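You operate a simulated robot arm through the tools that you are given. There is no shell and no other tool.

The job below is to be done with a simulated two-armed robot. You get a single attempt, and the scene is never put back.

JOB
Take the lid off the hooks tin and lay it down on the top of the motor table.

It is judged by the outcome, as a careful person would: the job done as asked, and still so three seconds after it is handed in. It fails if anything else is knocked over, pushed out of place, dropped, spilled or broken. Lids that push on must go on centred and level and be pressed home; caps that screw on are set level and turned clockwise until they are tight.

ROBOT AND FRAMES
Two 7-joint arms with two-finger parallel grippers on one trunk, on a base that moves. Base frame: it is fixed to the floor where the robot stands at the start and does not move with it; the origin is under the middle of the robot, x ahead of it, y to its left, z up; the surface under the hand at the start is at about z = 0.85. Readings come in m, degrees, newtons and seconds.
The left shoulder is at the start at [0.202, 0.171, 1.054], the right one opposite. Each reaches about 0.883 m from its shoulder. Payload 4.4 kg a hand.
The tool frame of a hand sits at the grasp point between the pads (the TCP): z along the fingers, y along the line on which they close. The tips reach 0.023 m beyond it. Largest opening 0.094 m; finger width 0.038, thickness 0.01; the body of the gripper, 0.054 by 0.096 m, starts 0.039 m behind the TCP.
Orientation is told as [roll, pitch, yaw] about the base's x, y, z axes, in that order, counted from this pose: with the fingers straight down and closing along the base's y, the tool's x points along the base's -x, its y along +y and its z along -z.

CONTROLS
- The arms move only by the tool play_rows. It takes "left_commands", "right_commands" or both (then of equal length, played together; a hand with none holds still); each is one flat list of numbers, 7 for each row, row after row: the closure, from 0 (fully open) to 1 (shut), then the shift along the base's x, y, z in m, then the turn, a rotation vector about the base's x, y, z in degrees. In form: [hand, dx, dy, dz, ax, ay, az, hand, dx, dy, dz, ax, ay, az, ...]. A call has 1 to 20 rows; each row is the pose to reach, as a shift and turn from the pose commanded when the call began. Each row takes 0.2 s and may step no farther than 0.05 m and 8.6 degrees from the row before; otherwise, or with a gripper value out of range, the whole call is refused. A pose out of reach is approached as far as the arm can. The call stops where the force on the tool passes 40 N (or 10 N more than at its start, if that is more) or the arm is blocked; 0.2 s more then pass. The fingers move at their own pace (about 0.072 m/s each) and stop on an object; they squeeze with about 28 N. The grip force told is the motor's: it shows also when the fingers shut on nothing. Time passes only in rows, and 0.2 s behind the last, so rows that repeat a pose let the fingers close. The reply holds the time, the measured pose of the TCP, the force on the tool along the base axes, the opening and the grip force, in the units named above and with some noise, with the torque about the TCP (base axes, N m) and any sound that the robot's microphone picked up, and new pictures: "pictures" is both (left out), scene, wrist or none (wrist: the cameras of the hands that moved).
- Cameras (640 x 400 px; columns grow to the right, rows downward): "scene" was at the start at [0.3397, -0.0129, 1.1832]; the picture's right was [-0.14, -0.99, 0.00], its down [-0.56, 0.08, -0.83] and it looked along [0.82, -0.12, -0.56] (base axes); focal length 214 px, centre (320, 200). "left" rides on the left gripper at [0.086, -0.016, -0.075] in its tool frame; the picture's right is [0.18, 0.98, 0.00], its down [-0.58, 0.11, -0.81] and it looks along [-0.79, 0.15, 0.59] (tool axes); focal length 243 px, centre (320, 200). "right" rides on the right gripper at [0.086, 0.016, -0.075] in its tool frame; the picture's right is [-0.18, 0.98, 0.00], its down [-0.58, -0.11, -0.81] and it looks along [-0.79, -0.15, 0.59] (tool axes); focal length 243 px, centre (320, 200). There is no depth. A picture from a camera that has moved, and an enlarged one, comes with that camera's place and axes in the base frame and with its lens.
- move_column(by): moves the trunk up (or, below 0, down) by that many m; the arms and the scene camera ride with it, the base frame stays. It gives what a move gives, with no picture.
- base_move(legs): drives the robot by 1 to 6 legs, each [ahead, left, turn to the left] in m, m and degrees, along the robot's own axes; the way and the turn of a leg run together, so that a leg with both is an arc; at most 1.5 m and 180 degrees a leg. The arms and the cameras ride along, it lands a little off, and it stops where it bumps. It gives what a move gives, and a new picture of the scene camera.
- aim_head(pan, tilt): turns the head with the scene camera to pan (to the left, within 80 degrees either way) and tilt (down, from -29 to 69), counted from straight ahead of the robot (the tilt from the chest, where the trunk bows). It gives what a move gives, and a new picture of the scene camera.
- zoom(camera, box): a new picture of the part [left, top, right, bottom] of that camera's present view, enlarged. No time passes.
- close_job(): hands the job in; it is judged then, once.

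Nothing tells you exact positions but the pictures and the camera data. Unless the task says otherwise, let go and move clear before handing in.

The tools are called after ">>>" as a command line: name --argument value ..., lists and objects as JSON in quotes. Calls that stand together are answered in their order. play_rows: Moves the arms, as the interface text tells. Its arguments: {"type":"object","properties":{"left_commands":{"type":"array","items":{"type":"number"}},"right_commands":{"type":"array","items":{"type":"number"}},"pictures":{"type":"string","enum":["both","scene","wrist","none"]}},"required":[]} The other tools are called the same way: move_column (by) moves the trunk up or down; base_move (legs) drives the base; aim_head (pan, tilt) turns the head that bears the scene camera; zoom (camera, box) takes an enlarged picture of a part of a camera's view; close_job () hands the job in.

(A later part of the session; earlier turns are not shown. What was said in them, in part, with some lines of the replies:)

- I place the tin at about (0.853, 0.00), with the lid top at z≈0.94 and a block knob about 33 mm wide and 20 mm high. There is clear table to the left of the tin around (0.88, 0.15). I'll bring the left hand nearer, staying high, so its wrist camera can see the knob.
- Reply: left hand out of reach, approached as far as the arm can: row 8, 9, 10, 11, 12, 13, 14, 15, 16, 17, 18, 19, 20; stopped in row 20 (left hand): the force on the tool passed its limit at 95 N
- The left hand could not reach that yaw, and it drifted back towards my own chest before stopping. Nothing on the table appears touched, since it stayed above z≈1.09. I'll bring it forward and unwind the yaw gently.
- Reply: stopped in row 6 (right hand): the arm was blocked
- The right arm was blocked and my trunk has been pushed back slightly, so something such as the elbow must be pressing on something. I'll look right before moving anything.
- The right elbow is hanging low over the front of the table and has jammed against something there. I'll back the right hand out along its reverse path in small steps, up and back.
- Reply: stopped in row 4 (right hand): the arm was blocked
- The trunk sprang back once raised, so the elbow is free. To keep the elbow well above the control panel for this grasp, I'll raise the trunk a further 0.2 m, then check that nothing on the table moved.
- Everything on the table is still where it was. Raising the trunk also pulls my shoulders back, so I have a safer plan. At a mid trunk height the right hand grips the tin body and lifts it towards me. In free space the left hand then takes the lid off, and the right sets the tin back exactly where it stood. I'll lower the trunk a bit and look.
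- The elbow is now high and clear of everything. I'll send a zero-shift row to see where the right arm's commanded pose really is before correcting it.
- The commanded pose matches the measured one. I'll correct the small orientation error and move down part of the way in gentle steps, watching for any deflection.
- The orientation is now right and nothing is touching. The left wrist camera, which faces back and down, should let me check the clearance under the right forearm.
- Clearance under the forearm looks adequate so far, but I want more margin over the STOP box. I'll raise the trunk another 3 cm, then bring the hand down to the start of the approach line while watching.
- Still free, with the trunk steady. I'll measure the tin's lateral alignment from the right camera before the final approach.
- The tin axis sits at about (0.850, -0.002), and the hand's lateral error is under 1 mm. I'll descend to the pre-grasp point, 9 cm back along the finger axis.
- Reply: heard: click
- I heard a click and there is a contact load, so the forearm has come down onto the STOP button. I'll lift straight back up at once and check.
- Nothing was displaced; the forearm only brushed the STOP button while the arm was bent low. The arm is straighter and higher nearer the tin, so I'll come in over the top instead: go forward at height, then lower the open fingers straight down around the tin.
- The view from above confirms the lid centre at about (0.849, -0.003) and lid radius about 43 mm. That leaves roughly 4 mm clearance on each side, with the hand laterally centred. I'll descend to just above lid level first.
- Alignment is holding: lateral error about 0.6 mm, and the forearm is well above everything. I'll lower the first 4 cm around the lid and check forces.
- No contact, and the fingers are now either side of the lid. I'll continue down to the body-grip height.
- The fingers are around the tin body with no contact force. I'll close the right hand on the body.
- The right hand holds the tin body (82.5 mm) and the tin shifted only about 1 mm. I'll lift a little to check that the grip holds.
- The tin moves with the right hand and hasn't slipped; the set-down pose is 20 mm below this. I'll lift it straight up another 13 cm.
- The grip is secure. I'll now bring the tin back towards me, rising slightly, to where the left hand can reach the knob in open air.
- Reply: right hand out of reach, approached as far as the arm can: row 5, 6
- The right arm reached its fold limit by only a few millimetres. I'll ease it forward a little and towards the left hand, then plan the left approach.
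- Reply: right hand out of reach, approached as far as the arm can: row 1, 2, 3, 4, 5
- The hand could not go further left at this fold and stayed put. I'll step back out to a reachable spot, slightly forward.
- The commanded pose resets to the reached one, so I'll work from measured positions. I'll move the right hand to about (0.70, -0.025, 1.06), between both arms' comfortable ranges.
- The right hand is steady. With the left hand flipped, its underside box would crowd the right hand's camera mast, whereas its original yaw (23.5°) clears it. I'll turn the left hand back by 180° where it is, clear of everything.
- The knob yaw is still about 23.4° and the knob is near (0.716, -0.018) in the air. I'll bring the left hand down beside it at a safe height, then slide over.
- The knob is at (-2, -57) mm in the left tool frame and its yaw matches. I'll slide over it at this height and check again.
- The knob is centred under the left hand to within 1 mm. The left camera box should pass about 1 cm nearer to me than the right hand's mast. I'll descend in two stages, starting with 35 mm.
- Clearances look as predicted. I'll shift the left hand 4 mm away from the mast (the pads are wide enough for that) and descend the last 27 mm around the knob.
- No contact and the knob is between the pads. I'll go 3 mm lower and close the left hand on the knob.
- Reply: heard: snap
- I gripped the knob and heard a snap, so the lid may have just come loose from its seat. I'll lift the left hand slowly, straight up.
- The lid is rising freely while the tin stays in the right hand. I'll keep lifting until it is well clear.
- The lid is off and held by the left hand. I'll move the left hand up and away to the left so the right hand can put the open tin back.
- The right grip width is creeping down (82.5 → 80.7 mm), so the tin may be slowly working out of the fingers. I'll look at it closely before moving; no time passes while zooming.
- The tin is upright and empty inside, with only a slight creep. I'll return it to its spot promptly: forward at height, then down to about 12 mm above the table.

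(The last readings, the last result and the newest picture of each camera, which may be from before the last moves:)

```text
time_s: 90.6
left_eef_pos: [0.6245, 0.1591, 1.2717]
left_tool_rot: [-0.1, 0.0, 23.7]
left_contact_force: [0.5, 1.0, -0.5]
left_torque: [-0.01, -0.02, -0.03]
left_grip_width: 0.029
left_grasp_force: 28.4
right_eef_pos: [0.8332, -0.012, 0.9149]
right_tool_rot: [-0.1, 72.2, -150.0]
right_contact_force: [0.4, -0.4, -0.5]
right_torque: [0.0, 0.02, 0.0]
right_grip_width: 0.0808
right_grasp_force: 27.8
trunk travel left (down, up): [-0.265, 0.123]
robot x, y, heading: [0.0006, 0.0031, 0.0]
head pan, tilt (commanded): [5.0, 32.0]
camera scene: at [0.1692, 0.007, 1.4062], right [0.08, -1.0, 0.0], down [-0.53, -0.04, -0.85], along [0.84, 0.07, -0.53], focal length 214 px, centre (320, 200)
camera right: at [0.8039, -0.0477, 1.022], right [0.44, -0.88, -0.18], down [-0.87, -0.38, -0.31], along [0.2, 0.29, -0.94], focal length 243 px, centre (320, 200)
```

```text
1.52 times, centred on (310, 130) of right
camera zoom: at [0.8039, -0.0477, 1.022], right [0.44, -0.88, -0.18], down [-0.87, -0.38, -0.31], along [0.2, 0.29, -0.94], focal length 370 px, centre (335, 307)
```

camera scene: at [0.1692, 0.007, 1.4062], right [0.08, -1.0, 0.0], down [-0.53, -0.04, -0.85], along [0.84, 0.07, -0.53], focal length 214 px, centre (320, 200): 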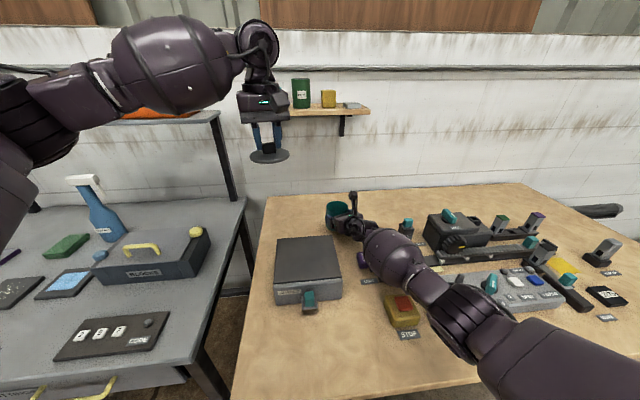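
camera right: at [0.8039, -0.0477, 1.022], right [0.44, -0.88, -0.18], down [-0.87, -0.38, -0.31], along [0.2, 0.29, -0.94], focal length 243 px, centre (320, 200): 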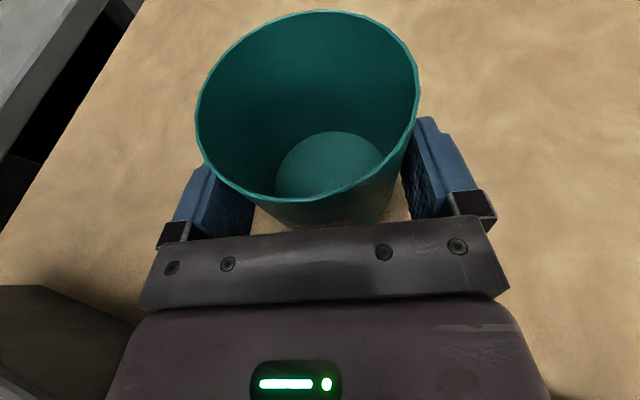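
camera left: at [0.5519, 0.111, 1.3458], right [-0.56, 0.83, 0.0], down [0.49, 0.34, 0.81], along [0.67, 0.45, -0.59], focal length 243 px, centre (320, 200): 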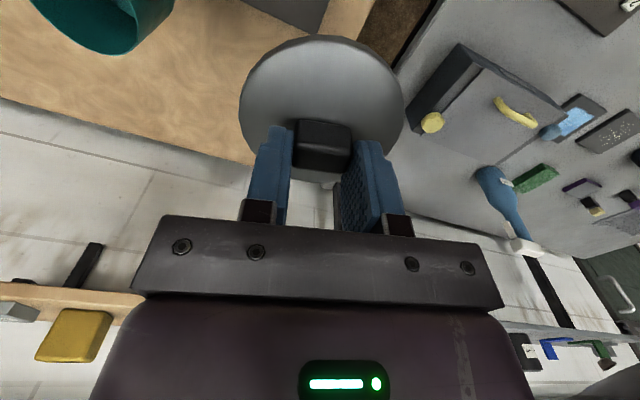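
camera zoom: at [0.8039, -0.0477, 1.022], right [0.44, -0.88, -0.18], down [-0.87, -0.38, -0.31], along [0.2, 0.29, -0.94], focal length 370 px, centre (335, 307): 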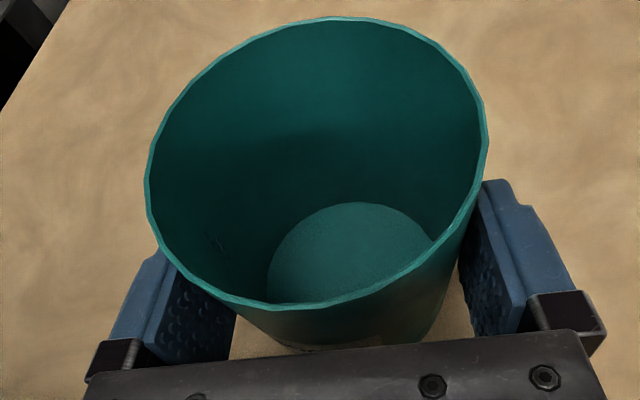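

The tin hasn't slipped any further. I'll lower it the last 12 mm in small steps until it touches the table.

>>> play_rows --right_commands '[1, 0, 0, -0.003, 0, 0, 0, 1, 0, 0, -0.006, 0, 0, 0, 1, 0, 0, -0.008, 0, 0, 0, 1, 0, 0, -0.01, 0, 0, 0]' --pictures "none"

>>> zoom --camera "scene" --box '[310, 180, 390, 240]'

```text
time_s: 91.6
left_eef_pos: [0.6251, 0.1604, 1.2725]
left_tool_rot: [-0.2, 0.2, 23.8]
left_contact_force: [-0.8, 0.5, -0.5]
left_torque: [0.0, 0.01, -0.03]
left_grip_width: 0.0288
left_grasp_force: 28.2
right_eef_pos: [0.8336, -0.0117, 0.9056]
right_tool_rot: [0.0, 72.1, -150.0]
right_contact_force: [-0.3, 0.4, -1.6]
right_torque: [-0.01, 0.02, -0.03]
right_grip_width: 0.0802
right_grasp_force: 28.0
trunk travel left (down, up): [-0.265, 0.123]
robot x, y, heading: [-0.0012, -0.0017, -0.2]
head pan, tilt (commanded): [5.0, 32.0]
```

```text
6.67 times, centred on (350, 210) of scene
camera zoom: at [0.1692, 0.0071, 1.4062], right [0.08, -1.0, 0.0], down [-0.53, -0.04, -0.85], along [0.84, 0.07, -0.53], focal length 1430 px, centre (120, 133)
```

zoom: 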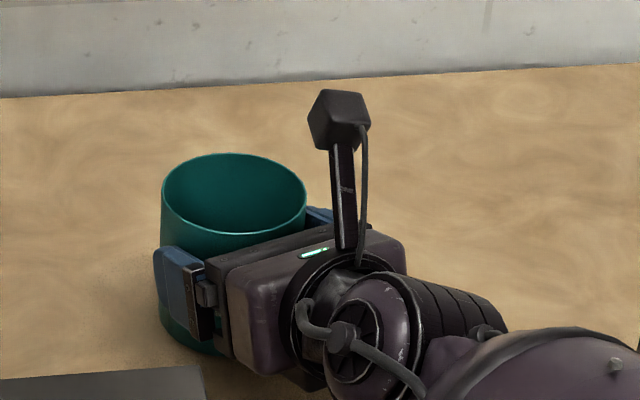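

>>> play_rows --right_commands '[1, 0, 0, -0.001, 0, 0, 0, 1, 0, 0, -0.002, 0, 0, 0, 1, 0, 0, -0.003, 0, 0, 0]' --pictures "none"

```text
time_s: 92.4
left_eef_pos: [0.6251, 0.1596, 1.2712]
left_tool_rot: [-0.1, 0.0, 23.6]
left_contact_force: [-0.4, 0.1, -0.7]
left_torque: [-0.02, -0.01, 0.01]
left_grip_width: 0.0286
left_grasp_force: 28.0
right_eef_pos: [0.8336, -0.0121, 0.9039]
right_tool_rot: [0.1, 72.1, -149.8]
right_contact_force: [1.4, -2.5, 5.7]
right_torque: [-0.22, -0.07, 0.06]
right_grip_width: 0.0806
right_grasp_force: 28.5
trunk travel left (down, up): [-0.265, 0.123]
robot x, y, heading: [0.0003, -0.0001, 0.1]
head pan, tilt (commanded): [5.0, 32.0]
```

The tin is standing on the table again (5.7 N upward contact). I'll open the right hand and check the tin before lifting the hand away.

>>> play_rows --right_commands '[0.3, 0, 0, 0, 0, 0, 0, 0, 0, 0, 0, 0, 0, 0, 0, 0, 0, 0, 0, 0, 0]' --pictures "both"

>>> zoom --camera "right" --box '[100, 0, 520, 260]'

>>> zoom --camera "scene" --box '[310, 180, 390, 240]'

```text
time_s: 93.2
left_eef_pos: [0.6252, 0.1603, 1.2719]
left_tool_rot: [-0.2, 0.1, 23.7]
left_contact_force: [0.9, 1.1, -0.6]
left_torque: [0.01, 0.04, 0.01]
left_grip_width: 0.0288
left_grasp_force: 28.1
right_eef_pos: [0.8341, -0.0125, 0.9021]
right_tool_rot: [-0.2, 72.0, -150.1]
right_contact_force: [0.1, 0.3, 0.1]
right_torque: [0.0, 0.0, -0.02]
right_grip_width: 0.0939
right_grasp_force: 0.1
trunk travel left (down, up): [-0.265, 0.123]
robot x, y, heading: [0.0009, -0.001, 0.2]
head pan, tilt (commanded): [5.0, 32.0]
camera scene: at [0.1692, 0.0071, 1.4062], right [0.08, -1.0, 0.0], down [-0.53, -0.04, -0.85], along [0.84, 0.07, -0.53], focal length 214 px, centre (320, 200)
camera right: at [0.8038, -0.0477, 1.0088], right [0.44, -0.88, -0.18], down [-0.87, -0.38, -0.3], along [0.2, 0.29, -0.94], focal length 243 px, centre (320, 200)
```

scene: 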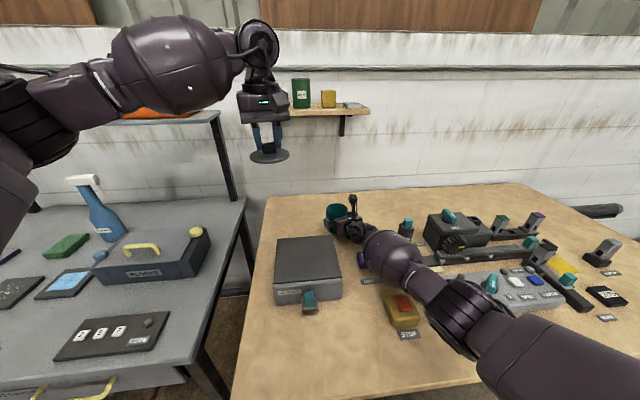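
right: 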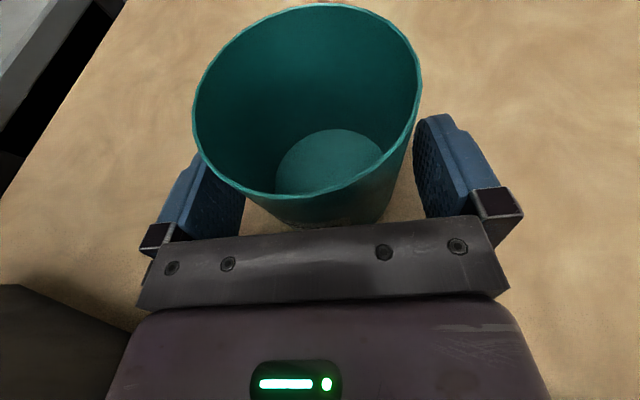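

```text
1.52 times, centred on (310, 130) of right
camera zoom: at [0.8038, -0.0477, 1.0088], right [0.44, -0.88, -0.18], down [-0.87, -0.38, -0.3], along [0.2, 0.29, -0.94], focal length 370 px, centre (335, 307)
```

zoom: 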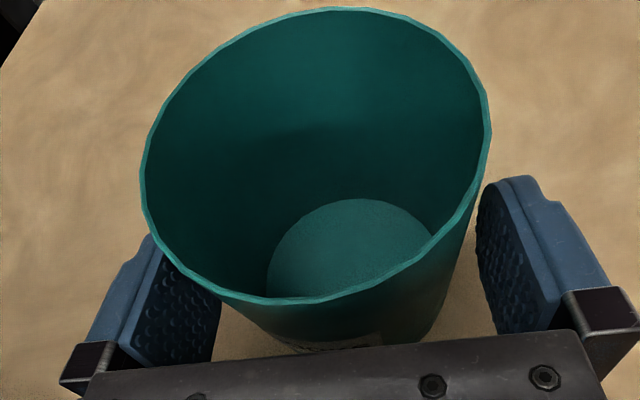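

```text
6.67 times, centred on (350, 210) of scene
camera zoom: at [0.1692, 0.0071, 1.4062], right [0.08, -1.0, 0.0], down [-0.53, -0.04, -0.85], along [0.84, 0.07, -0.53], focal length 1430 px, centre (120, 133)
```

zoom: 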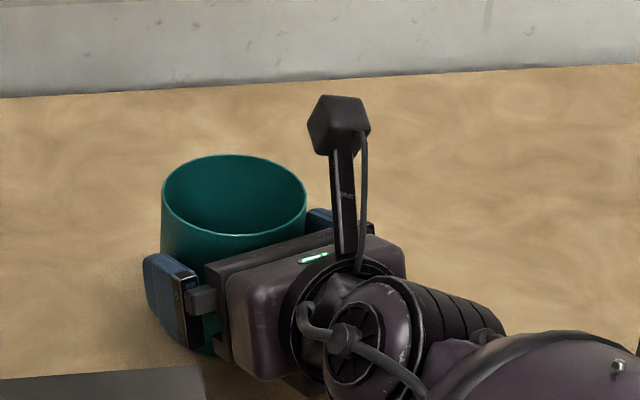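

The tin is released and upright in its place. I'll raise the right hand straight up out of the way.

>>> play_rows --right_commands '[0, 0, 0, 0.015, 0, 0, 0, 0, 0, 0, 0.035, 0, 0, 0, 0, 0, 0, 0.06, 0, 0, 0, 0, 0, 0, 0.09, 0, 0, 0, 0, 0, 0, 0.125, 0, 0, 0, 0, 0, 0, 0.16, 0, 0, 0, 0, 0, 0, 0.16, 0, 0, 0]' --pictures "both"

>>> zoom --camera "scene" --box '[290, 150, 430, 270]'

```text
time_s: 94.8
left_eef_pos: [0.6243, 0.1604, 1.2705]
left_tool_rot: [-0.2, 0.2, 23.6]
left_contact_force: [-0.5, 0.6, -0.4]
left_torque: [0.0, 0.0, 0.02]
left_grip_width: 0.0288
left_grasp_force: 27.6
right_eef_pos: [0.8343, -0.0103, 1.0651]
right_tool_rot: [-0.1, 72.0, -150.1]
right_contact_force: [0.5, 0.0, -0.2]
right_torque: [0.01, 0.0, 0.01]
right_grip_width: 0.0943
right_grasp_force: 0.1
trunk travel left (down, up): [-0.265, 0.123]
robot x, y, heading: [0.0039, 0.0, -0.1]
head pan, tilt (commanded): [5.0, 32.0]
camera scene: at [0.1693, 0.0071, 1.4061], right [0.08, -1.0, 0.0], down [-0.53, -0.04, -0.85], along [0.84, 0.07, -0.53], focal length 214 px, centre (320, 200)
camera right: at [0.8041, -0.0475, 1.17], right [0.44, -0.88, -0.18], down [-0.87, -0.38, -0.3], along [0.2, 0.29, -0.94], focal length 243 px, centre (320, 200)
```

scene: 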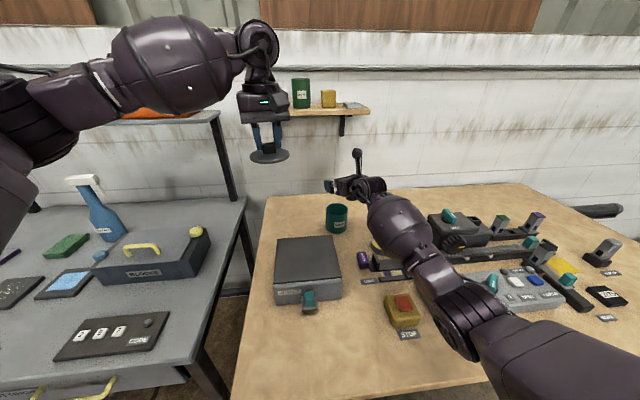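
right: 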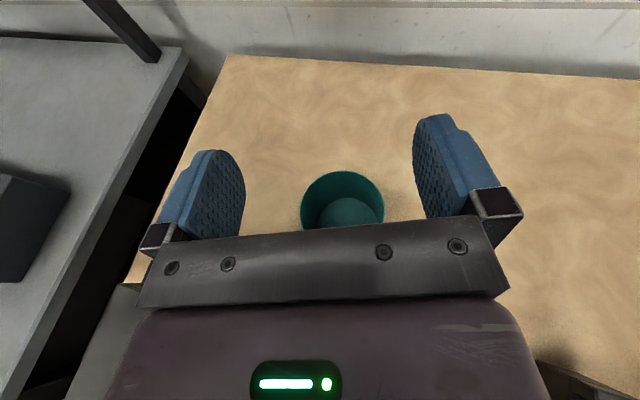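

```text
3.33 times, centred on (360, 210) of scene
camera zoom: at [0.1693, 0.0071, 1.4061], right [0.08, -1.0, 0.0], down [-0.53, -0.04, -0.85], along [0.84, 0.07, -0.53], focal length 715 px, centre (187, 167)
```

zoom: 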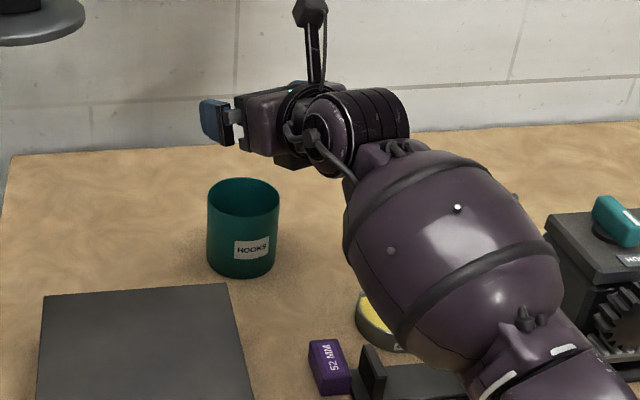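

The open tin stands upright with its HOOKS label as before. Next I'll bring the right arm back up, away from the table and out of that posture, before lowering the trunk so the left hand can lay the lid down.

>>> play_rows --right_commands '[0, -0.01, -0.01, 0.04, 0, 0, 0, 0, -0.03, -0.025, 0.075, 0, 0, 0, 0, -0.055, -0.045, 0.11, 0, 0, 0, 0, -0.08, -0.065, 0.14, 0, 0, 0, 0, -0.105, -0.085, 0.165, 0, 0, 0, 0, -0.125, -0.105, 0.185, 0, 0, 0, 0, -0.125, -0.105, 0.185, 0, 0, 0]' --pictures "scene"

```text
time_s: 96.4
left_eef_pos: [0.6264, 0.16, 1.2699]
left_tool_rot: [-0.2, 0.1, 23.8]
left_contact_force: [0.7, 0.1, -0.7]
left_torque: [0.02, -0.01, 0.0]
left_grip_width: 0.0292
left_grasp_force: 28.3
right_eef_pos: [0.7087, -0.1177, 1.247]
right_tool_rot: [-0.1, 72.0, -150.0]
right_contact_force: [-0.2, -0.1, 0.8]
right_torque: [0.05, -0.02, 0.01]
right_grip_width: 0.094
right_grasp_force: 0.0
trunk travel left (down, up): [-0.265, 0.123]
robot x, y, heading: [-0.0002, -0.0052, -0.2]
head pan, tilt (commanded): [5.0, 32.0]
camera scene: at [0.1695, 0.0075, 1.4061], right [0.08, -1.0, 0.0], down [-0.53, -0.05, -0.85], along [0.84, 0.07, -0.53], focal length 214 px, centre (320, 200)
```

scene: 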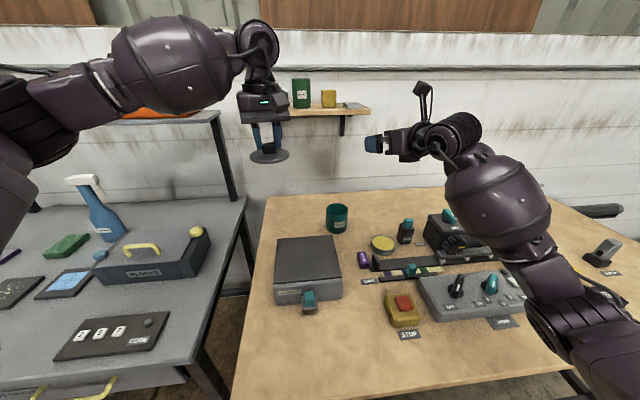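

>>> play_rows --right_commands '[0, -0.007, -0.008, 0.004, -4, 6.928, 0, 0, -0.014, -0.016, 0.008, -8, 13.856, 0, 0, -0.021, -0.024, 0.012, -12, 20.785, 0, 0, -0.028, -0.032, 0.016, -16, 27.713, 0, 0, -0.035, -0.04, 0.02, -20, 34.641, 0, 0, -0.042, -0.048, 0.024, -24, 41.569, 0, 0, -0.049, -0.056, 0.028, -28, 48.497, 0, 0, -0.056, -0.064, 0.03, -32, 55.426, 0, 0, -0.063, -0.07, 0.03, -36, 62.354, 0, 0, -0.063, -0.07, 0.03, -36, 62.354, 0]' --pictures "scene"

```text
time_s: 98.6
left_eef_pos: [0.6257, 0.1595, 1.2705]
left_tool_rot: [-0.1, 0.1, 23.8]
left_contact_force: [-0.1, -0.1, 0.1]
left_torque: [0.02, 0.01, 0.01]
left_grip_width: 0.0287
left_grasp_force: 27.7
right_eef_pos: [0.6461, -0.1865, 1.2775]
right_tool_rot: [0.1, -0.1, -150.1]
right_contact_force: [0.4, -0.2, -0.5]
right_torque: [0.0, 0.01, -0.02]
right_grip_width: 0.0941
right_grasp_force: 0.0
trunk travel left (down, up): [-0.265, 0.123]
robot x, y, heading: [0.0015, -0.0011, -0.3]
head pan, tilt (commanded): [5.0, 32.0]
camera scene: at [0.1693, 0.0069, 1.4061], right [0.08, -1.0, 0.0], down [-0.53, -0.04, -0.85], along [0.84, 0.07, -0.53], focal length 214 px, centre (320, 200)
```

scene: 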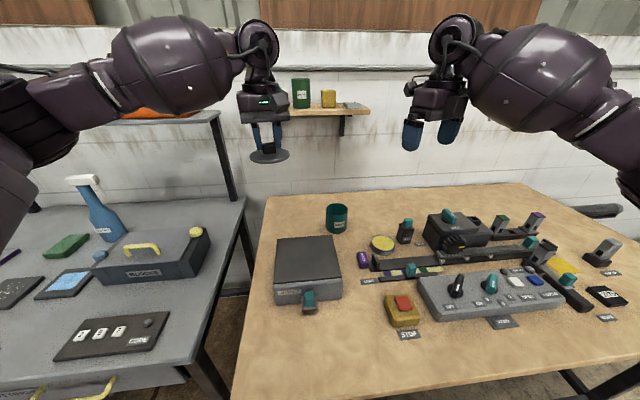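

>>> play_rows --right_commands '[0, -0.008, -0.003, 0.003, 0, 0, 8, 0, -0.016, -0.006, 0.006, 0, 0, 16, 0, -0.024, -0.009, 0.009, 0, 0, 24, 0, -0.032, -0.012, 0.012, 0, 0, 32, 0, -0.04, -0.015, 0.015, 0, 0, 40, 0, -0.048, -0.018, 0.018, 0, 0, 48, 0, -0.056, -0.021, 0.021, 0, 0, 56, 0, -0.064, -0.024, 0.024, 0, 0, 64, 0, -0.072, -0.027, 0.027, 0, 0, 72, 0, -0.08, -0.03, 0.03, 0, 0, 80, 0, -0.088, -0.033, 0.033, 0, 0, 88, 0, -0.096, -0.036, 0.036, 0, 0, 96, 0, -0.104, -0.039, 0.039, 0, 0, 104, 0, -0.112, -0.042, 0.042, 0, 0, 112, 0, -0.12, -0.045, 0.045, 0, 0, 120, 0, -0.128, -0.048, 0.048, 0, 0, 128, 0, -0.136, -0.051, 0.051, 0, 0, 136, 0, -0.14, -0.054, 0.054, 0, 0, 144, 0, -0.144, -0.056, 0.056, 0, 0, 150]' --pictures "none"

>>> move_column --by -0.1

>>> aim_head --pan 10 --tilt 35

```text
time_s: 102.6
left_eef_pos: [0.6241, 0.1601, 1.2727]
left_tool_rot: [-0.2, 0.0, 23.7]
left_contact_force: [0.3, -0.2, -0.2]
left_torque: [0.02, -0.03, -0.01]
left_grip_width: 0.0292
left_grasp_force: 28.0
right_eef_pos: [0.5019, -0.2413, 1.3322]
right_tool_rot: [0.0, 0.1, 0.1]
right_contact_force: [-0.7, 0.5, 0.6]
right_torque: [0.03, 0.02, 0.02]
right_grip_width: 0.0941
right_grasp_force: 0.0
trunk travel left (down, up): [-0.265, 0.123]
robot x, y, heading: [0.0013, -0.0038, -0.1]
head pan, tilt (commanded): [5.0, 32.0]
```

```text
time_s: 103.9
left_eef_pos: [0.6224, 0.1605, 1.173]
left_tool_rot: [-0.2, -0.3, 23.6]
left_contact_force: [0.1, 0.0, 0.2]
left_torque: [0.0, 0.01, 0.03]
left_grip_width: 0.0288
left_grasp_force: 27.9
right_eef_pos: [0.4999, -0.2421, 1.2363]
right_tool_rot: [0.0, -0.2, 0.0]
right_contact_force: [-0.1, 0.7, 0.7]
right_torque: [-0.03, -0.02, -0.02]
right_grip_width: 0.0939
right_grasp_force: 0.0
trunk travel left (down, up): [-0.165, 0.223]
robot x, y, heading: [0.0012, -0.001, 0.0]
head pan, tilt (commanded): [5.0, 32.0]
```

```text
time_s: 104.6
left_eef_pos: [0.6248, 0.1614, 1.1706]
left_tool_rot: [-0.2, 0.0, 23.8]
left_contact_force: [0.9, 0.1, 0.2]
left_torque: [0.01, 0.05, 0.03]
left_grip_width: 0.029
left_grasp_force: 28.1
right_eef_pos: [0.503, -0.242, 1.2332]
right_tool_rot: [-0.1, 0.1, 0.0]
right_contact_force: [-0.1, 0.5, -0.2]
right_torque: [-0.02, -0.02, 0.0]
right_grip_width: 0.0941
right_grasp_force: 0.1
trunk travel left (down, up): [-0.165, 0.223]
robot x, y, heading: [-0.0009, 0.0005, -0.2]
head pan, tilt (commanded): [10.0, 35.0]
camera scene: at [0.248, 0.0143, 1.2926], right [0.17, -0.99, 0.0], down [-0.56, -0.1, -0.82], along [0.81, 0.14, -0.57], focal length 214 px, centre (320, 200)
```

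scene: 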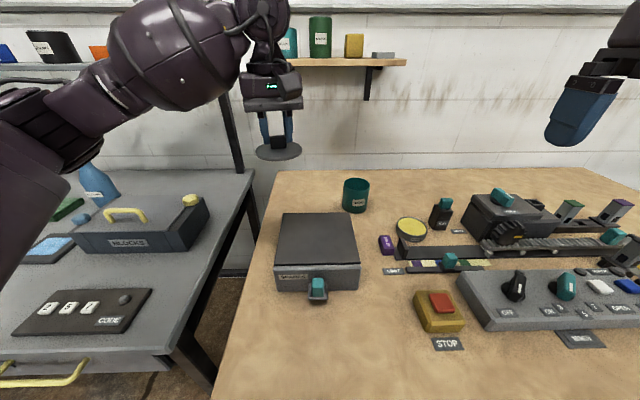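

Both arms are in safe postures. I'll lower the trunk back to its original height so the left hand can reach the clear patch left of the tin.

>>> move_column --by -0.085

>>> aim_head --pan 10 --tilt 36

>>> zoom --camera "scene" --box '[230, 130, 430, 270]'

```text
time_s: 105.8
left_eef_pos: [0.6231, 0.1605, 1.0887]
left_tool_rot: [-0.3, -0.2, 23.7]
left_contact_force: [-0.4, -0.2, 0.1]
left_torque: [0.01, -0.05, 0.0]
left_grip_width: 0.0291
left_grasp_force: 28.1
right_eef_pos: [0.4999, -0.2418, 1.1505]
right_tool_rot: [0.0, -0.3, 0.0]
right_contact_force: [-0.6, 0.6, -0.3]
right_torque: [0.01, -0.01, -0.01]
right_grip_width: 0.0942
right_grasp_force: 0.1
trunk travel left (down, up): [-0.08, 0.308]
robot x, y, heading: [-0.0017, -0.0011, -0.1]
head pan, tilt (commanded): [10.0, 35.0]
```

```text
time_s: 106.4
left_eef_pos: [0.6259, 0.1601, 1.0863]
left_tool_rot: [-0.2, 0.0, 23.7]
left_contact_force: [0.7, -0.4, -0.2]
left_torque: [0.05, 0.01, 0.01]
left_grip_width: 0.0288
left_grasp_force: 27.9
right_eef_pos: [0.501, -0.2432, 1.1495]
right_tool_rot: [0.0, 0.1, 0.0]
right_contact_force: [0.3, 0.9, 0.1]
right_torque: [-0.01, -0.01, 0.02]
right_grip_width: 0.0939
right_grasp_force: 0.1
trunk travel left (down, up): [-0.08, 0.308]
robot x, y, heading: [0.0005, -0.0039, -0.2]
head pan, tilt (commanded): [10.0, 36.0]
camera scene: at [0.3333, 0.0141, 1.1869], right [0.17, -0.99, 0.0], down [-0.58, -0.1, -0.81], along [0.8, 0.14, -0.59], focal length 214 px, centre (320, 200)
```

scene: 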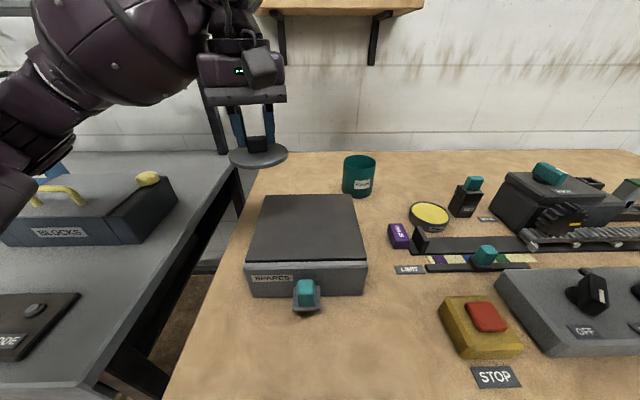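

```text
2.86 times, centred on (330, 200) of scene
camera zoom: at [0.3333, 0.0141, 1.1869], right [0.17, -0.99, 0.0], down [-0.58, -0.1, -0.81], along [0.8, 0.14, -0.59], focal length 613 px, centre (291, 200)
```

zoom: 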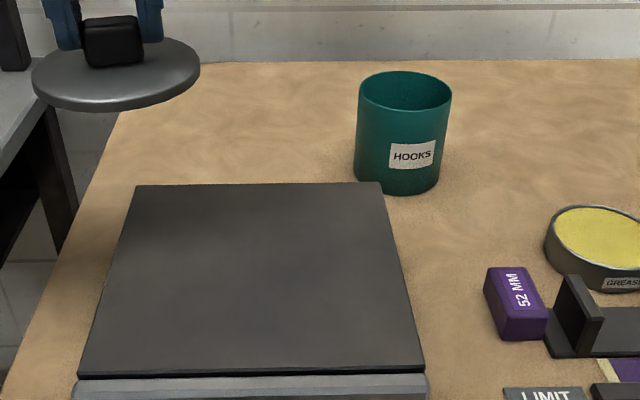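

Everything looks in place. I'll carry the lid over the clear patch of the motor table to the left of the tin, at about (0.845, 0.14).

>>> play_rows --left_commands '[1, 0.025, -0.002, 0, 0, 0, 0, 1, 0.06, -0.006, -0.004, 0, 0, 0, 1, 0.095, -0.01, -0.01, 0, 0, 0, 1, 0.13, -0.013, -0.016, 0, 0, 0, 1, 0.165, -0.016, -0.024, 0, 0, 0, 1, 0.2, -0.019, -0.03, 0, 0, 0, 1, 0.219, -0.02, -0.036, 0, 0, 0, 1, 0.219, -0.02, -0.036, 0, 0, 0]' --pictures "both"

>>> zoom --camera "scene" --box '[230, 90, 430, 230]'

```text
time_s: 108.2
left_eef_pos: [0.8436, 0.1424, 1.048]
left_tool_rot: [-0.2, 0.0, 23.7]
left_contact_force: [-0.9, 0.5, -0.1]
left_torque: [0.03, -0.02, -0.01]
left_grip_width: 0.0289
left_grasp_force: 27.8
right_eef_pos: [0.5022, -0.2417, 1.1494]
right_tool_rot: [-0.1, 0.2, 0.1]
right_contact_force: [0.3, 0.3, 0.3]
right_torque: [0.0, 0.0, 0.0]
right_grip_width: 0.0939
right_grasp_force: 0.1
trunk travel left (down, up): [-0.08, 0.308]
robot x, y, heading: [0.0017, -0.0009, -0.0]
head pan, tilt (commanded): [10.0, 36.0]
camera scene: at [0.3331, 0.0141, 1.1869], right [0.17, -0.99, 0.0], down [-0.58, -0.1, -0.81], along [0.8, 0.14, -0.59], focal length 214 px, centre (320, 200)
camera left: at [0.7712, 0.0922, 1.1226], right [-0.56, 0.83, 0.0], down [0.49, 0.34, 0.81], along [0.67, 0.45, -0.59], focal length 243 px, centre (320, 200)
```

scene: 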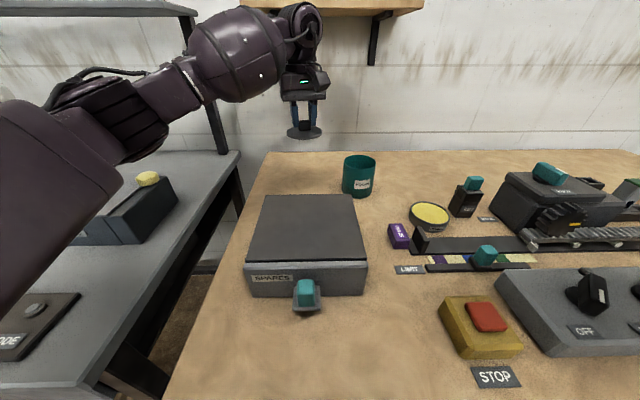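
left: 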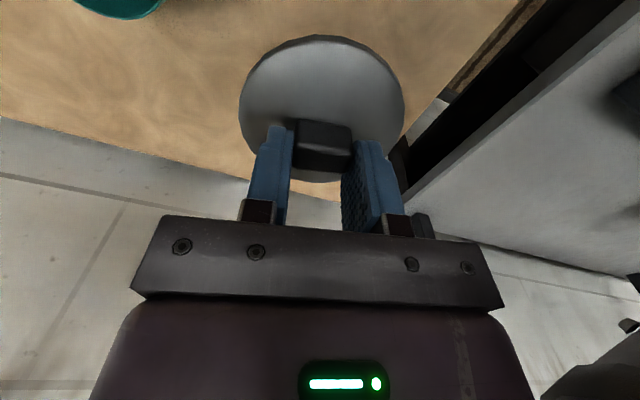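

```text
2.86 times, centred on (330, 160) of scene
camera zoom: at [0.3331, 0.0141, 1.1869], right [0.17, -0.99, 0.0], down [-0.58, -0.1, -0.81], along [0.8, 0.14, -0.59], focal length 613 px, centre (291, 314)
```

zoom: 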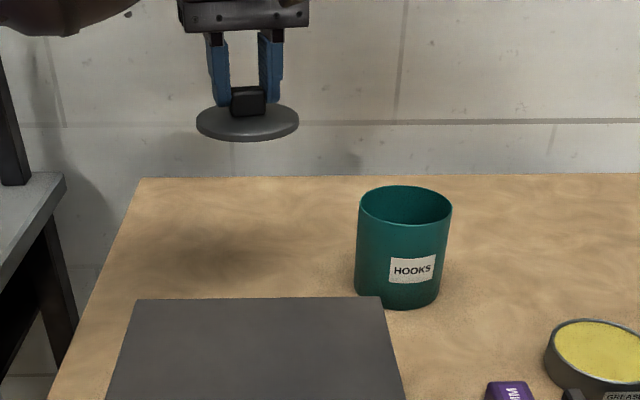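

The lid is above a clear patch; I can see its shadow on the table. I'll descend to a few centimetres above the surface and check.

>>> play_rows --left_commands '[1, 0, 0, -0.02, 0, 0, 0, 1, 0, 0, -0.045, 0, 0, 0, 1, 0, 0, -0.07, 0, 0, 0, 1, 0, 0, -0.095, 0, 0, 0, 1, 0, 0, -0.12, 0, 0, 0, 1, 0, 0, -0.128, 0, 0, 0]' --pictures "both"

>>> zoom --camera "scene" --box '[230, 90, 430, 230]'

```text
time_s: 109.6
left_eef_pos: [0.8433, 0.1401, 0.9199]
left_tool_rot: [-0.1, 0.1, 23.8]
left_contact_force: [-0.7, 0.2, 0.2]
left_torque: [0.02, 0.0, 0.02]
left_grip_width: 0.0292
left_grasp_force: 28.0
right_eef_pos: [0.5014, -0.2428, 1.148]
right_tool_rot: [0.0, 0.2, -0.1]
right_contact_force: [-0.4, -0.6, -0.1]
right_torque: [0.0, 0.04, -0.02]
right_grip_width: 0.0939
right_grasp_force: 0.0
trunk travel left (down, up): [-0.08, 0.308]
robot x, y, heading: [-0.0021, -0.0011, -0.2]
head pan, tilt (commanded): [10.0, 36.0]
camera scene: at [0.3332, 0.014, 1.1869], right [0.17, -0.99, 0.0], down [-0.58, -0.1, -0.81], along [0.8, 0.14, -0.59], focal length 214 px, centre (320, 200)
camera left: at [0.7706, 0.0898, 0.9947], right [-0.56, 0.83, 0.0], down [0.49, 0.34, 0.81], along [0.67, 0.45, -0.59], focal length 243 px, centre (320, 200)
```

scene: 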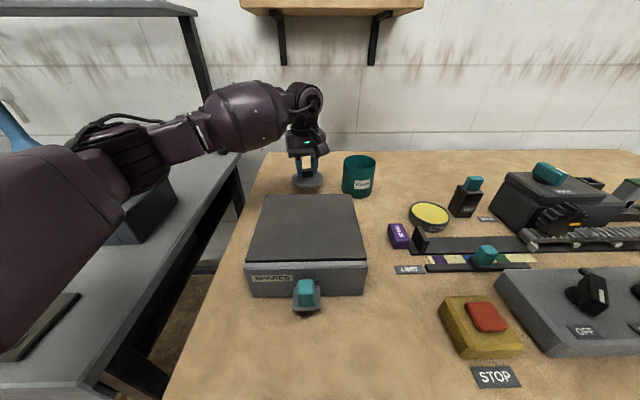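
left: 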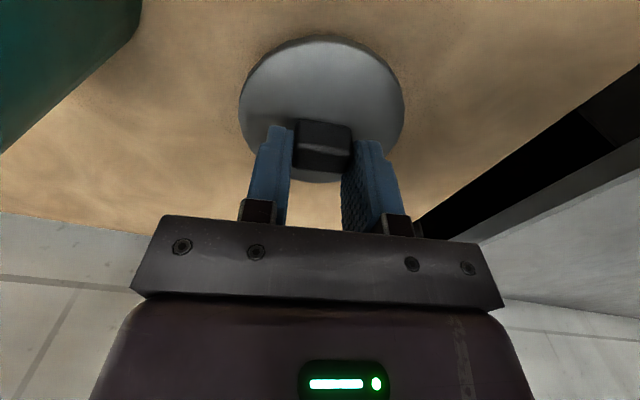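

```text
2.86 times, centred on (330, 160) of scene
camera zoom: at [0.3332, 0.014, 1.1869], right [0.17, -0.99, 0.0], down [-0.58, -0.1, -0.81], along [0.8, 0.14, -0.59], focal length 613 px, centre (291, 314)
```

zoom: 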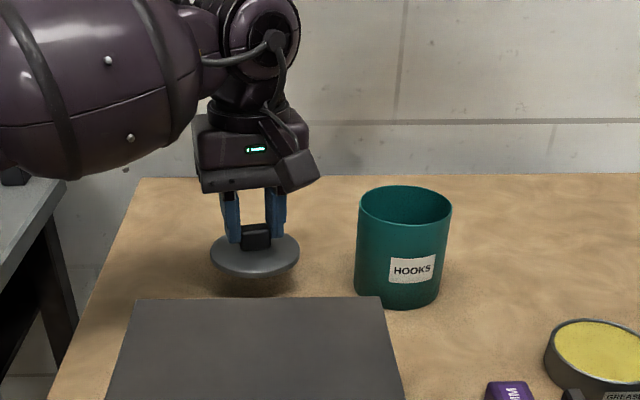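

The lid is about 3 cm above the table and level. I'll lower it slowly until it touches.

>>> play_rows --left_commands '[1, 0, 0, -0.008, 0, 0, 0, 1, 0, 0, -0.016, 0, 0, 0, 1, 0, 0, -0.022, 0, 0, 0, 1, 0, 0, -0.026, 0, 0, 0, 1, 0, 0, -0.028, 0, 0, 0]' --pictures "none"

>>> zoom --camera "scene" --box '[270, 140, 390, 220]'

```text
time_s: 110.8
left_eef_pos: [0.8437, 0.1398, 0.8928]
left_tool_rot: [0.0, 0.1, 23.8]
left_contact_force: [-1.2, 1.1, -0.4]
left_torque: [0.01, 0.01, 0.0]
left_grip_width: 0.0292
left_grasp_force: 28.4
right_eef_pos: [0.5024, -0.2424, 1.1483]
right_tool_rot: [0.0, 0.2, 0.1]
right_contact_force: [0.2, 0.0, -0.8]
right_torque: [0.01, -0.01, 0.01]
right_grip_width: 0.094
right_grasp_force: 0.1
trunk travel left (down, up): [-0.08, 0.308]
robot x, y, heading: [-0.0017, -0.0017, -0.2]
head pan, tilt (commanded): [10.0, 36.0]
```

```text
5.00 times, centred on (330, 180) of scene
camera zoom: at [0.3334, 0.014, 1.1868], right [0.17, -0.99, 0.0], down [-0.58, -0.1, -0.81], along [0.8, 0.14, -0.59], focal length 1072 px, centre (270, 300)
```

zoom: 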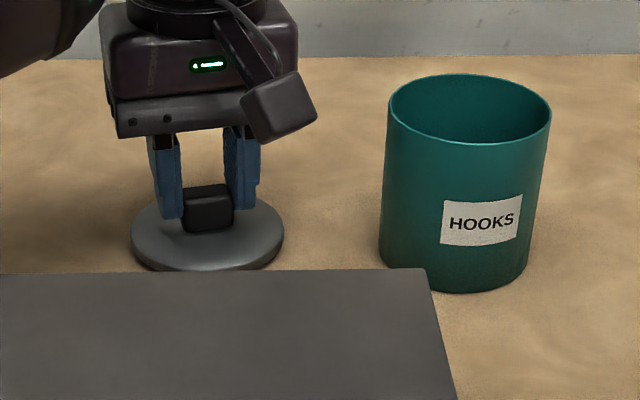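

Almost down, with no contact yet. I'll continue in 1–2 mm steps.

>>> play_rows --left_commands '[1, 0, 0, -0.002, 0, 0, 0, 1, 0, 0, -0.004, 0, 0, 0, 1, 0, 0, -0.005, 0, 0, 0]' --pictures "none"

```text
time_s: 111.6
left_eef_pos: [0.844, 0.1408, 0.8888]
left_tool_rot: [-0.1, -0.1, 23.6]
left_contact_force: [1.5, -1.5, 2.4]
left_torque: [-0.02, 0.14, 0.02]
left_grip_width: 0.0289
left_grasp_force: 28.4
right_eef_pos: [0.5025, -0.243, 1.1483]
right_tool_rot: [-0.1, 0.2, 0.0]
right_contact_force: [-0.1, 0.8, 0.8]
right_torque: [-0.03, 0.02, -0.02]
right_grip_width: 0.094
right_grasp_force: 0.1
trunk travel left (down, up): [-0.08, 0.308]
robot x, y, heading: [-0.0, 0.0011, -0.2]
head pan, tilt (commanded): [10.0, 36.0]
```

The lid is touching the table (about 2.4 N). One more millimetre will seat it flat, then I'll release.

>>> play_rows --left_commands '[1, 0, 0, -0.001, 0, 0, 0, 1, 0, 0, -0.001, 0, 0, 0]' --pictures "wrist"

>>> zoom --camera "scene" --box '[270, 140, 390, 220]'

```text
time_s: 112.2
left_eef_pos: [0.8428, 0.1412, 0.889]
left_tool_rot: [-0.3, -0.1, 23.7]
left_contact_force: [4.3, -2.5, 10.7]
left_torque: [-0.04, 0.16, 0.05]
left_grip_width: 0.029
left_grasp_force: 27.9
right_eef_pos: [0.5016, -0.2432, 1.1495]
right_tool_rot: [0.0, 0.1, 0.0]
right_contact_force: [0.0, -0.5, 0.8]
right_torque: [-0.02, -0.02, 0.04]
right_grip_width: 0.0939
right_grasp_force: 0.1
trunk travel left (down, up): [-0.08, 0.308]
robot x, y, heading: [-0.0009, 0.0016, -0.1]
head pan, tilt (commanded): [10.0, 36.0]
camera left: at [0.7706, 0.0909, 0.9631], right [-0.56, 0.83, 0.0], down [0.49, 0.34, 0.81], along [0.67, 0.45, -0.59], focal length 243 px, centre (320, 200)
```

left: 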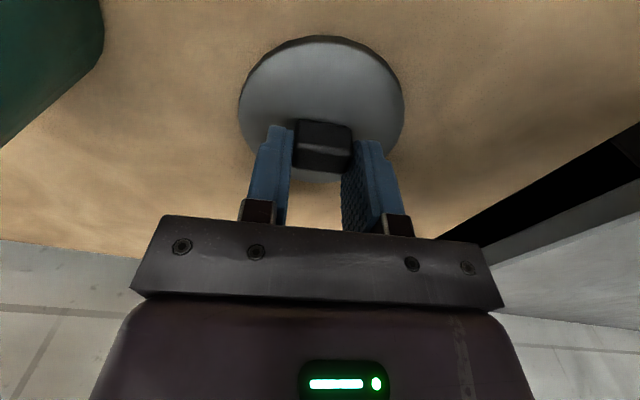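

```text
5.00 times, centred on (330, 180) of scene
camera zoom: at [0.3325, 0.0137, 1.1874], right [0.17, -0.99, 0.0], down [-0.58, -0.1, -0.81], along [0.8, 0.14, -0.59], focal length 1072 px, centre (270, 300)
```

zoom: 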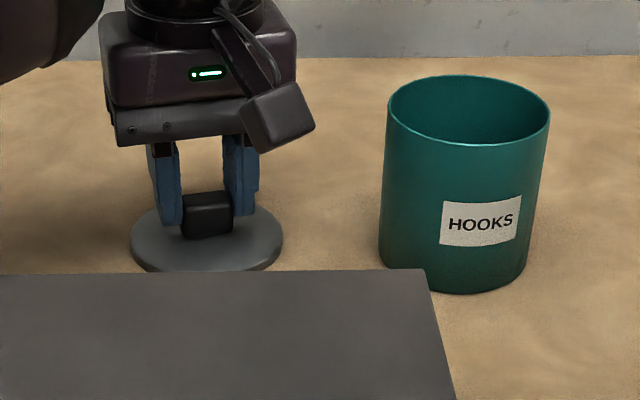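

The lid is seated flat on the table (about 10 N). I'll open the left hand and rise straight up.

>>> play_rows --left_commands '[1, 0, 0, 0.001, 0, 0, 0, 0.4, 0, 0, 0.001, 0, 0, 0, 0, 0, 0, 0.001, 0, 0, 0, 0, 0, 0, 0.001, 0, 0, 0, 0, 0, 0, 0.001, 0, 0, 0]' --pictures "both"

>>> zoom --camera "scene" --box '[270, 140, 390, 220]'

```text
time_s: 113.4
left_eef_pos: [0.8439, 0.1421, 0.8881]
left_tool_rot: [-0.1, 0.1, 23.7]
left_contact_force: [0.1, 0.8, -0.8]
left_torque: [0.01, -0.02, 0.0]
left_grip_width: 0.0941
left_grasp_force: 0.0
right_eef_pos: [0.5026, -0.2424, 1.1479]
right_tool_rot: [0.1, 0.1, 0.0]
right_contact_force: [-0.4, 0.3, 0.7]
right_torque: [0.01, 0.02, 0.02]
right_grip_width: 0.0942
right_grasp_force: 0.1
trunk travel left (down, up): [-0.08, 0.308]
robot x, y, heading: [-0.0006, -0.0007, 0.0]
head pan, tilt (commanded): [10.0, 36.0]
camera scene: at [0.3333, 0.0141, 1.1869], right [0.17, -0.99, 0.0], down [-0.58, -0.1, -0.81], along [0.8, 0.14, -0.59], focal length 214 px, centre (320, 200)
camera left: at [0.7711, 0.0914, 0.962], right [-0.56, 0.83, 0.0], down [0.49, 0.34, 0.81], along [0.67, 0.45, -0.59], focal length 243 px, centre (320, 200)
```

scene: 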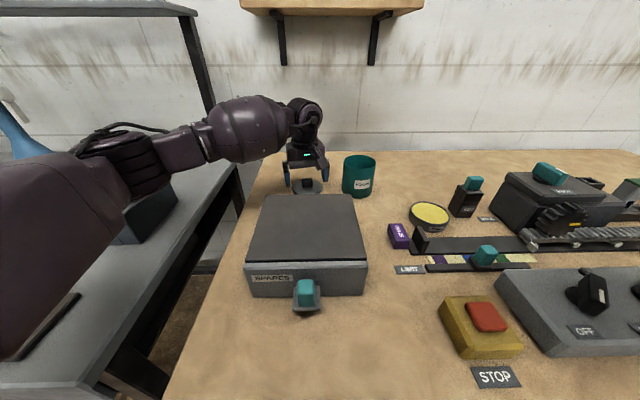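
left: 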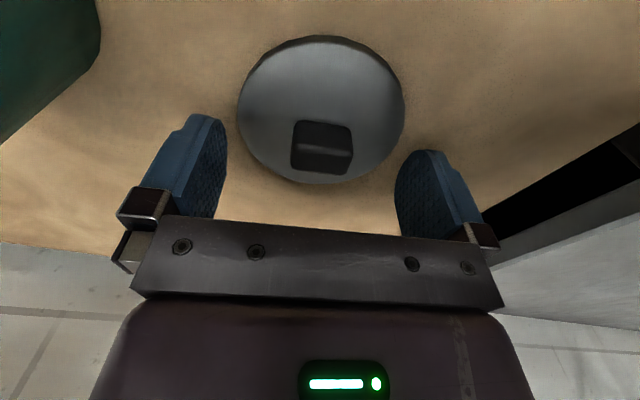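

```text
5.00 times, centred on (330, 180) of scene
camera zoom: at [0.3333, 0.0141, 1.1869], right [0.17, -0.99, 0.0], down [-0.58, -0.1, -0.81], along [0.8, 0.14, -0.59], focal length 1072 px, centre (270, 300)
```

zoom: 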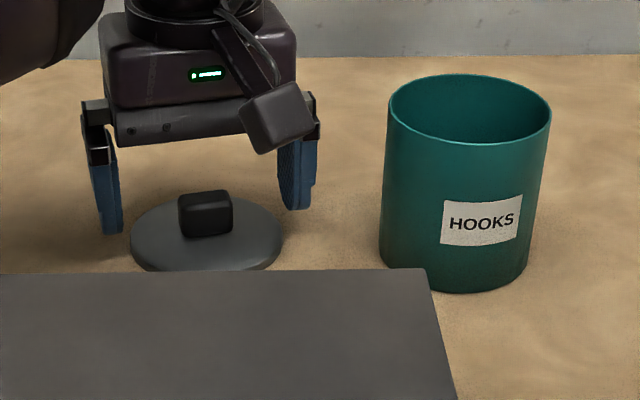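

The lid is lying flat, knob up, and has been released. I'll raise the left hand straight up and then bring it back clear.

>>> play_rows --left_commands '[0, 0, 0, 0.02, 0, 0, 0, 0, 0, 0, 0.05, 0, 0, 0, 0, 0, 0, 0.09, 0, 0, 0, 0, 0, 0, 0.13, 0, 0, 0, 0, 0, 0, 0.17, 0, 0, 0, 0, -0.03, 0.005, 0.195, 0, 0, 0, 0, -0.07, 0.01, 0.21, 0, 0, 0, 0, -0.11, 0.015, 0.22, 0, 0, 0, 0, -0.15, 0.02, 0.23, 0, 0, 0, 0, -0.19, 0.025, 0.235, 0, 0, 0, 0, -0.23, 0.03, 0.235, 0, 0, 0, 0, -0.26, 0.03, 0.235, 0, 0, 0]' --pictures "both"

>>> zoom --camera "scene" --box '[240, 130, 440, 270]'

>>> aim_head --pan -20 --tilt 36

```text
time_s: 116.0
left_eef_pos: [0.5819, 0.1703, 1.1221]
left_tool_rot: [-0.1, 0.0, 23.6]
left_contact_force: [-0.5, -0.1, 0.3]
left_torque: [0.0, -0.02, 0.02]
left_grip_width: 0.0941
left_grasp_force: 0.1
right_eef_pos: [0.5028, -0.2416, 1.15]
right_tool_rot: [-0.1, 0.1, 0.0]
right_contact_force: [-0.2, -1.1, 0.5]
right_torque: [0.01, 0.03, -0.02]
right_grip_width: 0.0938
right_grasp_force: 0.1
trunk travel left (down, up): [-0.08, 0.308]
robot x, y, heading: [-0.0045, -0.0003, 0.2]
head pan, tilt (commanded): [10.0, 36.0]
camera scene: at [0.333, 0.014, 1.187], right [0.17, -0.99, 0.0], down [-0.58, -0.1, -0.81], along [0.8, 0.14, -0.59], focal length 214 px, centre (320, 200)
camera left: at [0.5092, 0.1202, 1.1966], right [-0.56, 0.83, 0.0], down [0.49, 0.34, 0.81], along [0.67, 0.45, -0.59], focal length 243 px, centre (320, 200)
```

scene: 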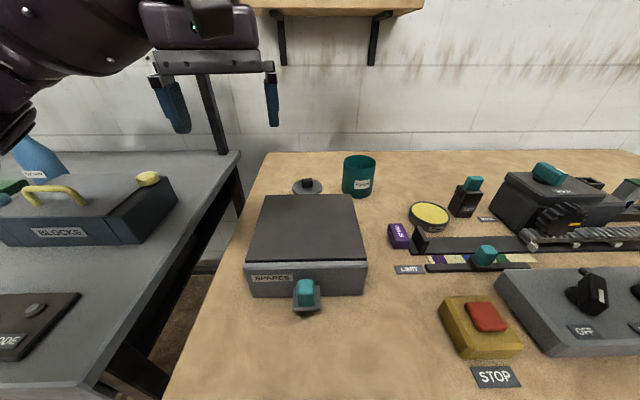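
left: 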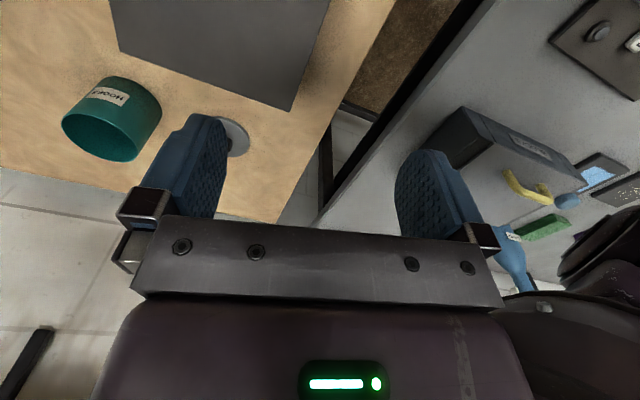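

```text
2.86 times, centred on (340, 200) of scene
camera zoom: at [0.333, 0.014, 1.187], right [0.17, -0.99, 0.0], down [-0.58, -0.1, -0.81], along [0.8, 0.14, -0.59], focal length 613 px, centre (263, 200)
```

zoom: 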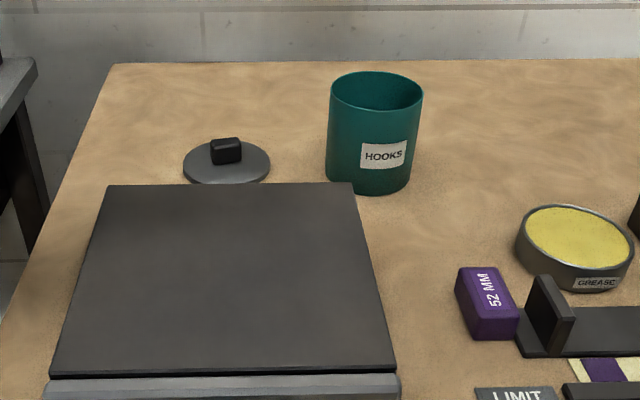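

```text
time_s: 117.0
left_eef_pos: [0.5818, 0.1708, 1.1215]
left_tool_rot: [0.0, 0.1, 23.7]
left_contact_force: [-0.1, -0.2, 0.1]
left_torque: [0.0, -0.01, 0.0]
left_grip_width: 0.0938
left_grasp_force: 0.0
right_eef_pos: [0.5023, -0.2426, 1.1476]
right_tool_rot: [0.0, 0.1, 0.0]
right_contact_force: [-0.4, -0.1, 0.3]
right_torque: [-0.02, 0.01, -0.01]
right_grip_width: 0.0941
right_grasp_force: 0.2
trunk travel left (down, up): [-0.08, 0.308]
robot x, y, heading: [-0.0013, -0.0007, -0.1]
head pan, tilt (commanded): [-20.0, 36.0]
camera scene: at [0.3293, -0.031, 1.1868], right [-0.34, -0.94, 0.0], down [-0.55, 0.2, -0.81], along [0.76, -0.28, -0.59], focal length 214 px, centre (320, 200)
```

scene: 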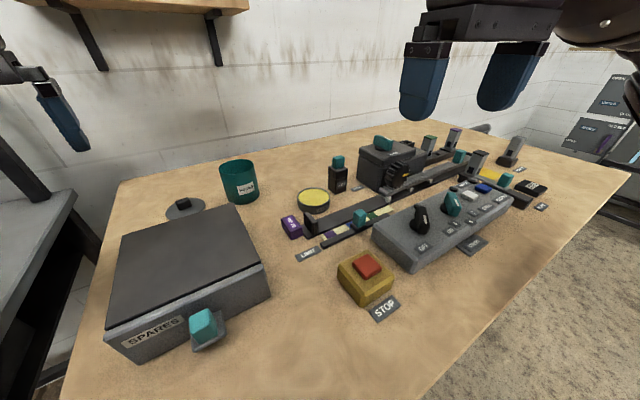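

The lid lies flat on the motor table beside the open tin and both hands are clear. I'll compare the control panel with the first view, since the elbow pressed near it and the STOP button clicked.

>>> aim_head --pan -8.2 --tilt 34.2

>>> zoom --camera "scene" --box '[400, 130, 640, 300]'

>>> zoom --camera "scene" --box '[240, 140, 420, 260]'

```text
time_s: 117.7
left_eef_pos: [0.5829, 0.1696, 1.1228]
left_tool_rot: [-0.1, 0.1, 23.7]
left_contact_force: [0.8, 0.7, 0.4]
left_torque: [-0.01, 0.01, 0.02]
left_grip_width: 0.0938
left_grasp_force: 0.0
right_eef_pos: [0.5026, -0.2426, 1.149]
right_tool_rot: [-0.1, 0.1, 0.0]
right_contact_force: [0.0, 0.6, -0.1]
right_torque: [0.02, -0.02, -0.02]
right_grip_width: 0.0938
right_grasp_force: 0.1
trunk travel left (down, up): [-0.08, 0.308]
robot x, y, heading: [-0.0009, -0.0004, -0.2]
head pan, tilt (commanded): [-8.2, 34.2]
camera scene: at [0.3346, -0.0138, 1.1896], right [-0.15, -0.99, 0.0], down [-0.56, 0.08, -0.83], along [0.82, -0.12, -0.56], focal length 214 px, centre (320, 200)
```

scene: 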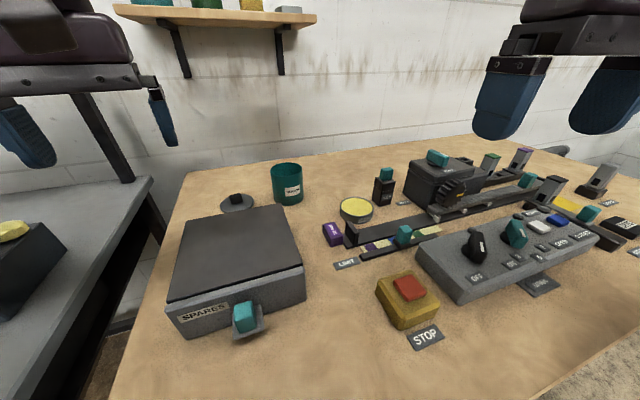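

```text
2.35 times, centred on (520, 215) of scene
camera zoom: at [0.3346, -0.0138, 1.1896], right [-0.15, -0.99, 0.0], down [-0.56, 0.08, -0.83], along [0.82, -0.12, -0.56], focal length 505 px, centre (-151, 165)
```

zoom: 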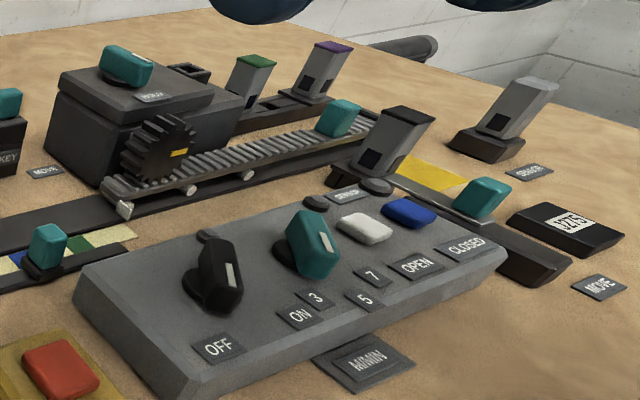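

```text
3.33 times, centred on (330, 200) of scene
camera zoom: at [0.3346, -0.0138, 1.1896], right [-0.15, -0.99, 0.0], down [-0.56, 0.08, -0.83], along [0.82, -0.12, -0.56], focal length 715 px, centre (287, 200)
```

zoom: 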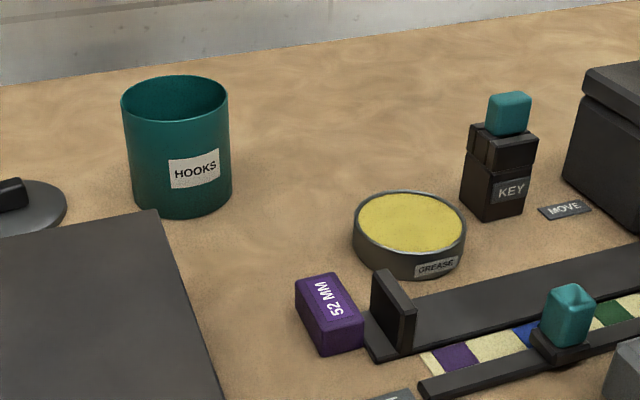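

The job is done: the hooks tin's lid is lying flat, knob up, on the motor table, about 14 cm to the left of the open tin. The tin stands upright where it started.

- **Removing the lid:** it was tight enough to lift the whole tin, so I held the tin in the right hand, took the lid off in the air and set the tin back down.
- **Contact along the way:** the right elbow pressed against something near the control panel early on. Later the forearm came down on the STOP button once, with an audible click.
- **Final check:** compared with the first view, the panel, knobs, slider, STOP box and everything else are unmoved, and both hands are empty and clear.

I'm handing in now.

>>> close_job

```text
The job is handed in.
```

The lid is off the hooks tin and lying flat, knob up, on the motor table, about 14 cm to the left of the open tin. I took the wooden table with the motor rig to be the motor table; nothing in view was labelled that way. The job is handed in, and I haven't seen the judge's result.

- **How it came off:** The lid was tight enough to lift the whole tin. I held the tin in the right hand, pulled the lid off in the air with the left, and set the tin back upright within a few millimetres of where it stood. The tin looked empty inside.
- **Contact on the way:** Early on, the right elbow pressed hard against something near the control panel. Later, the right forearm came down on the STOP button once with a click. The left hand also ran back into my own chest while turning, without touching anything on the table.
- **Final check:** Compared with my first view, I could see no change to the panel, knobs, slider, STOP box, grease tin, key block or spares box. Both hands are empty and clear.
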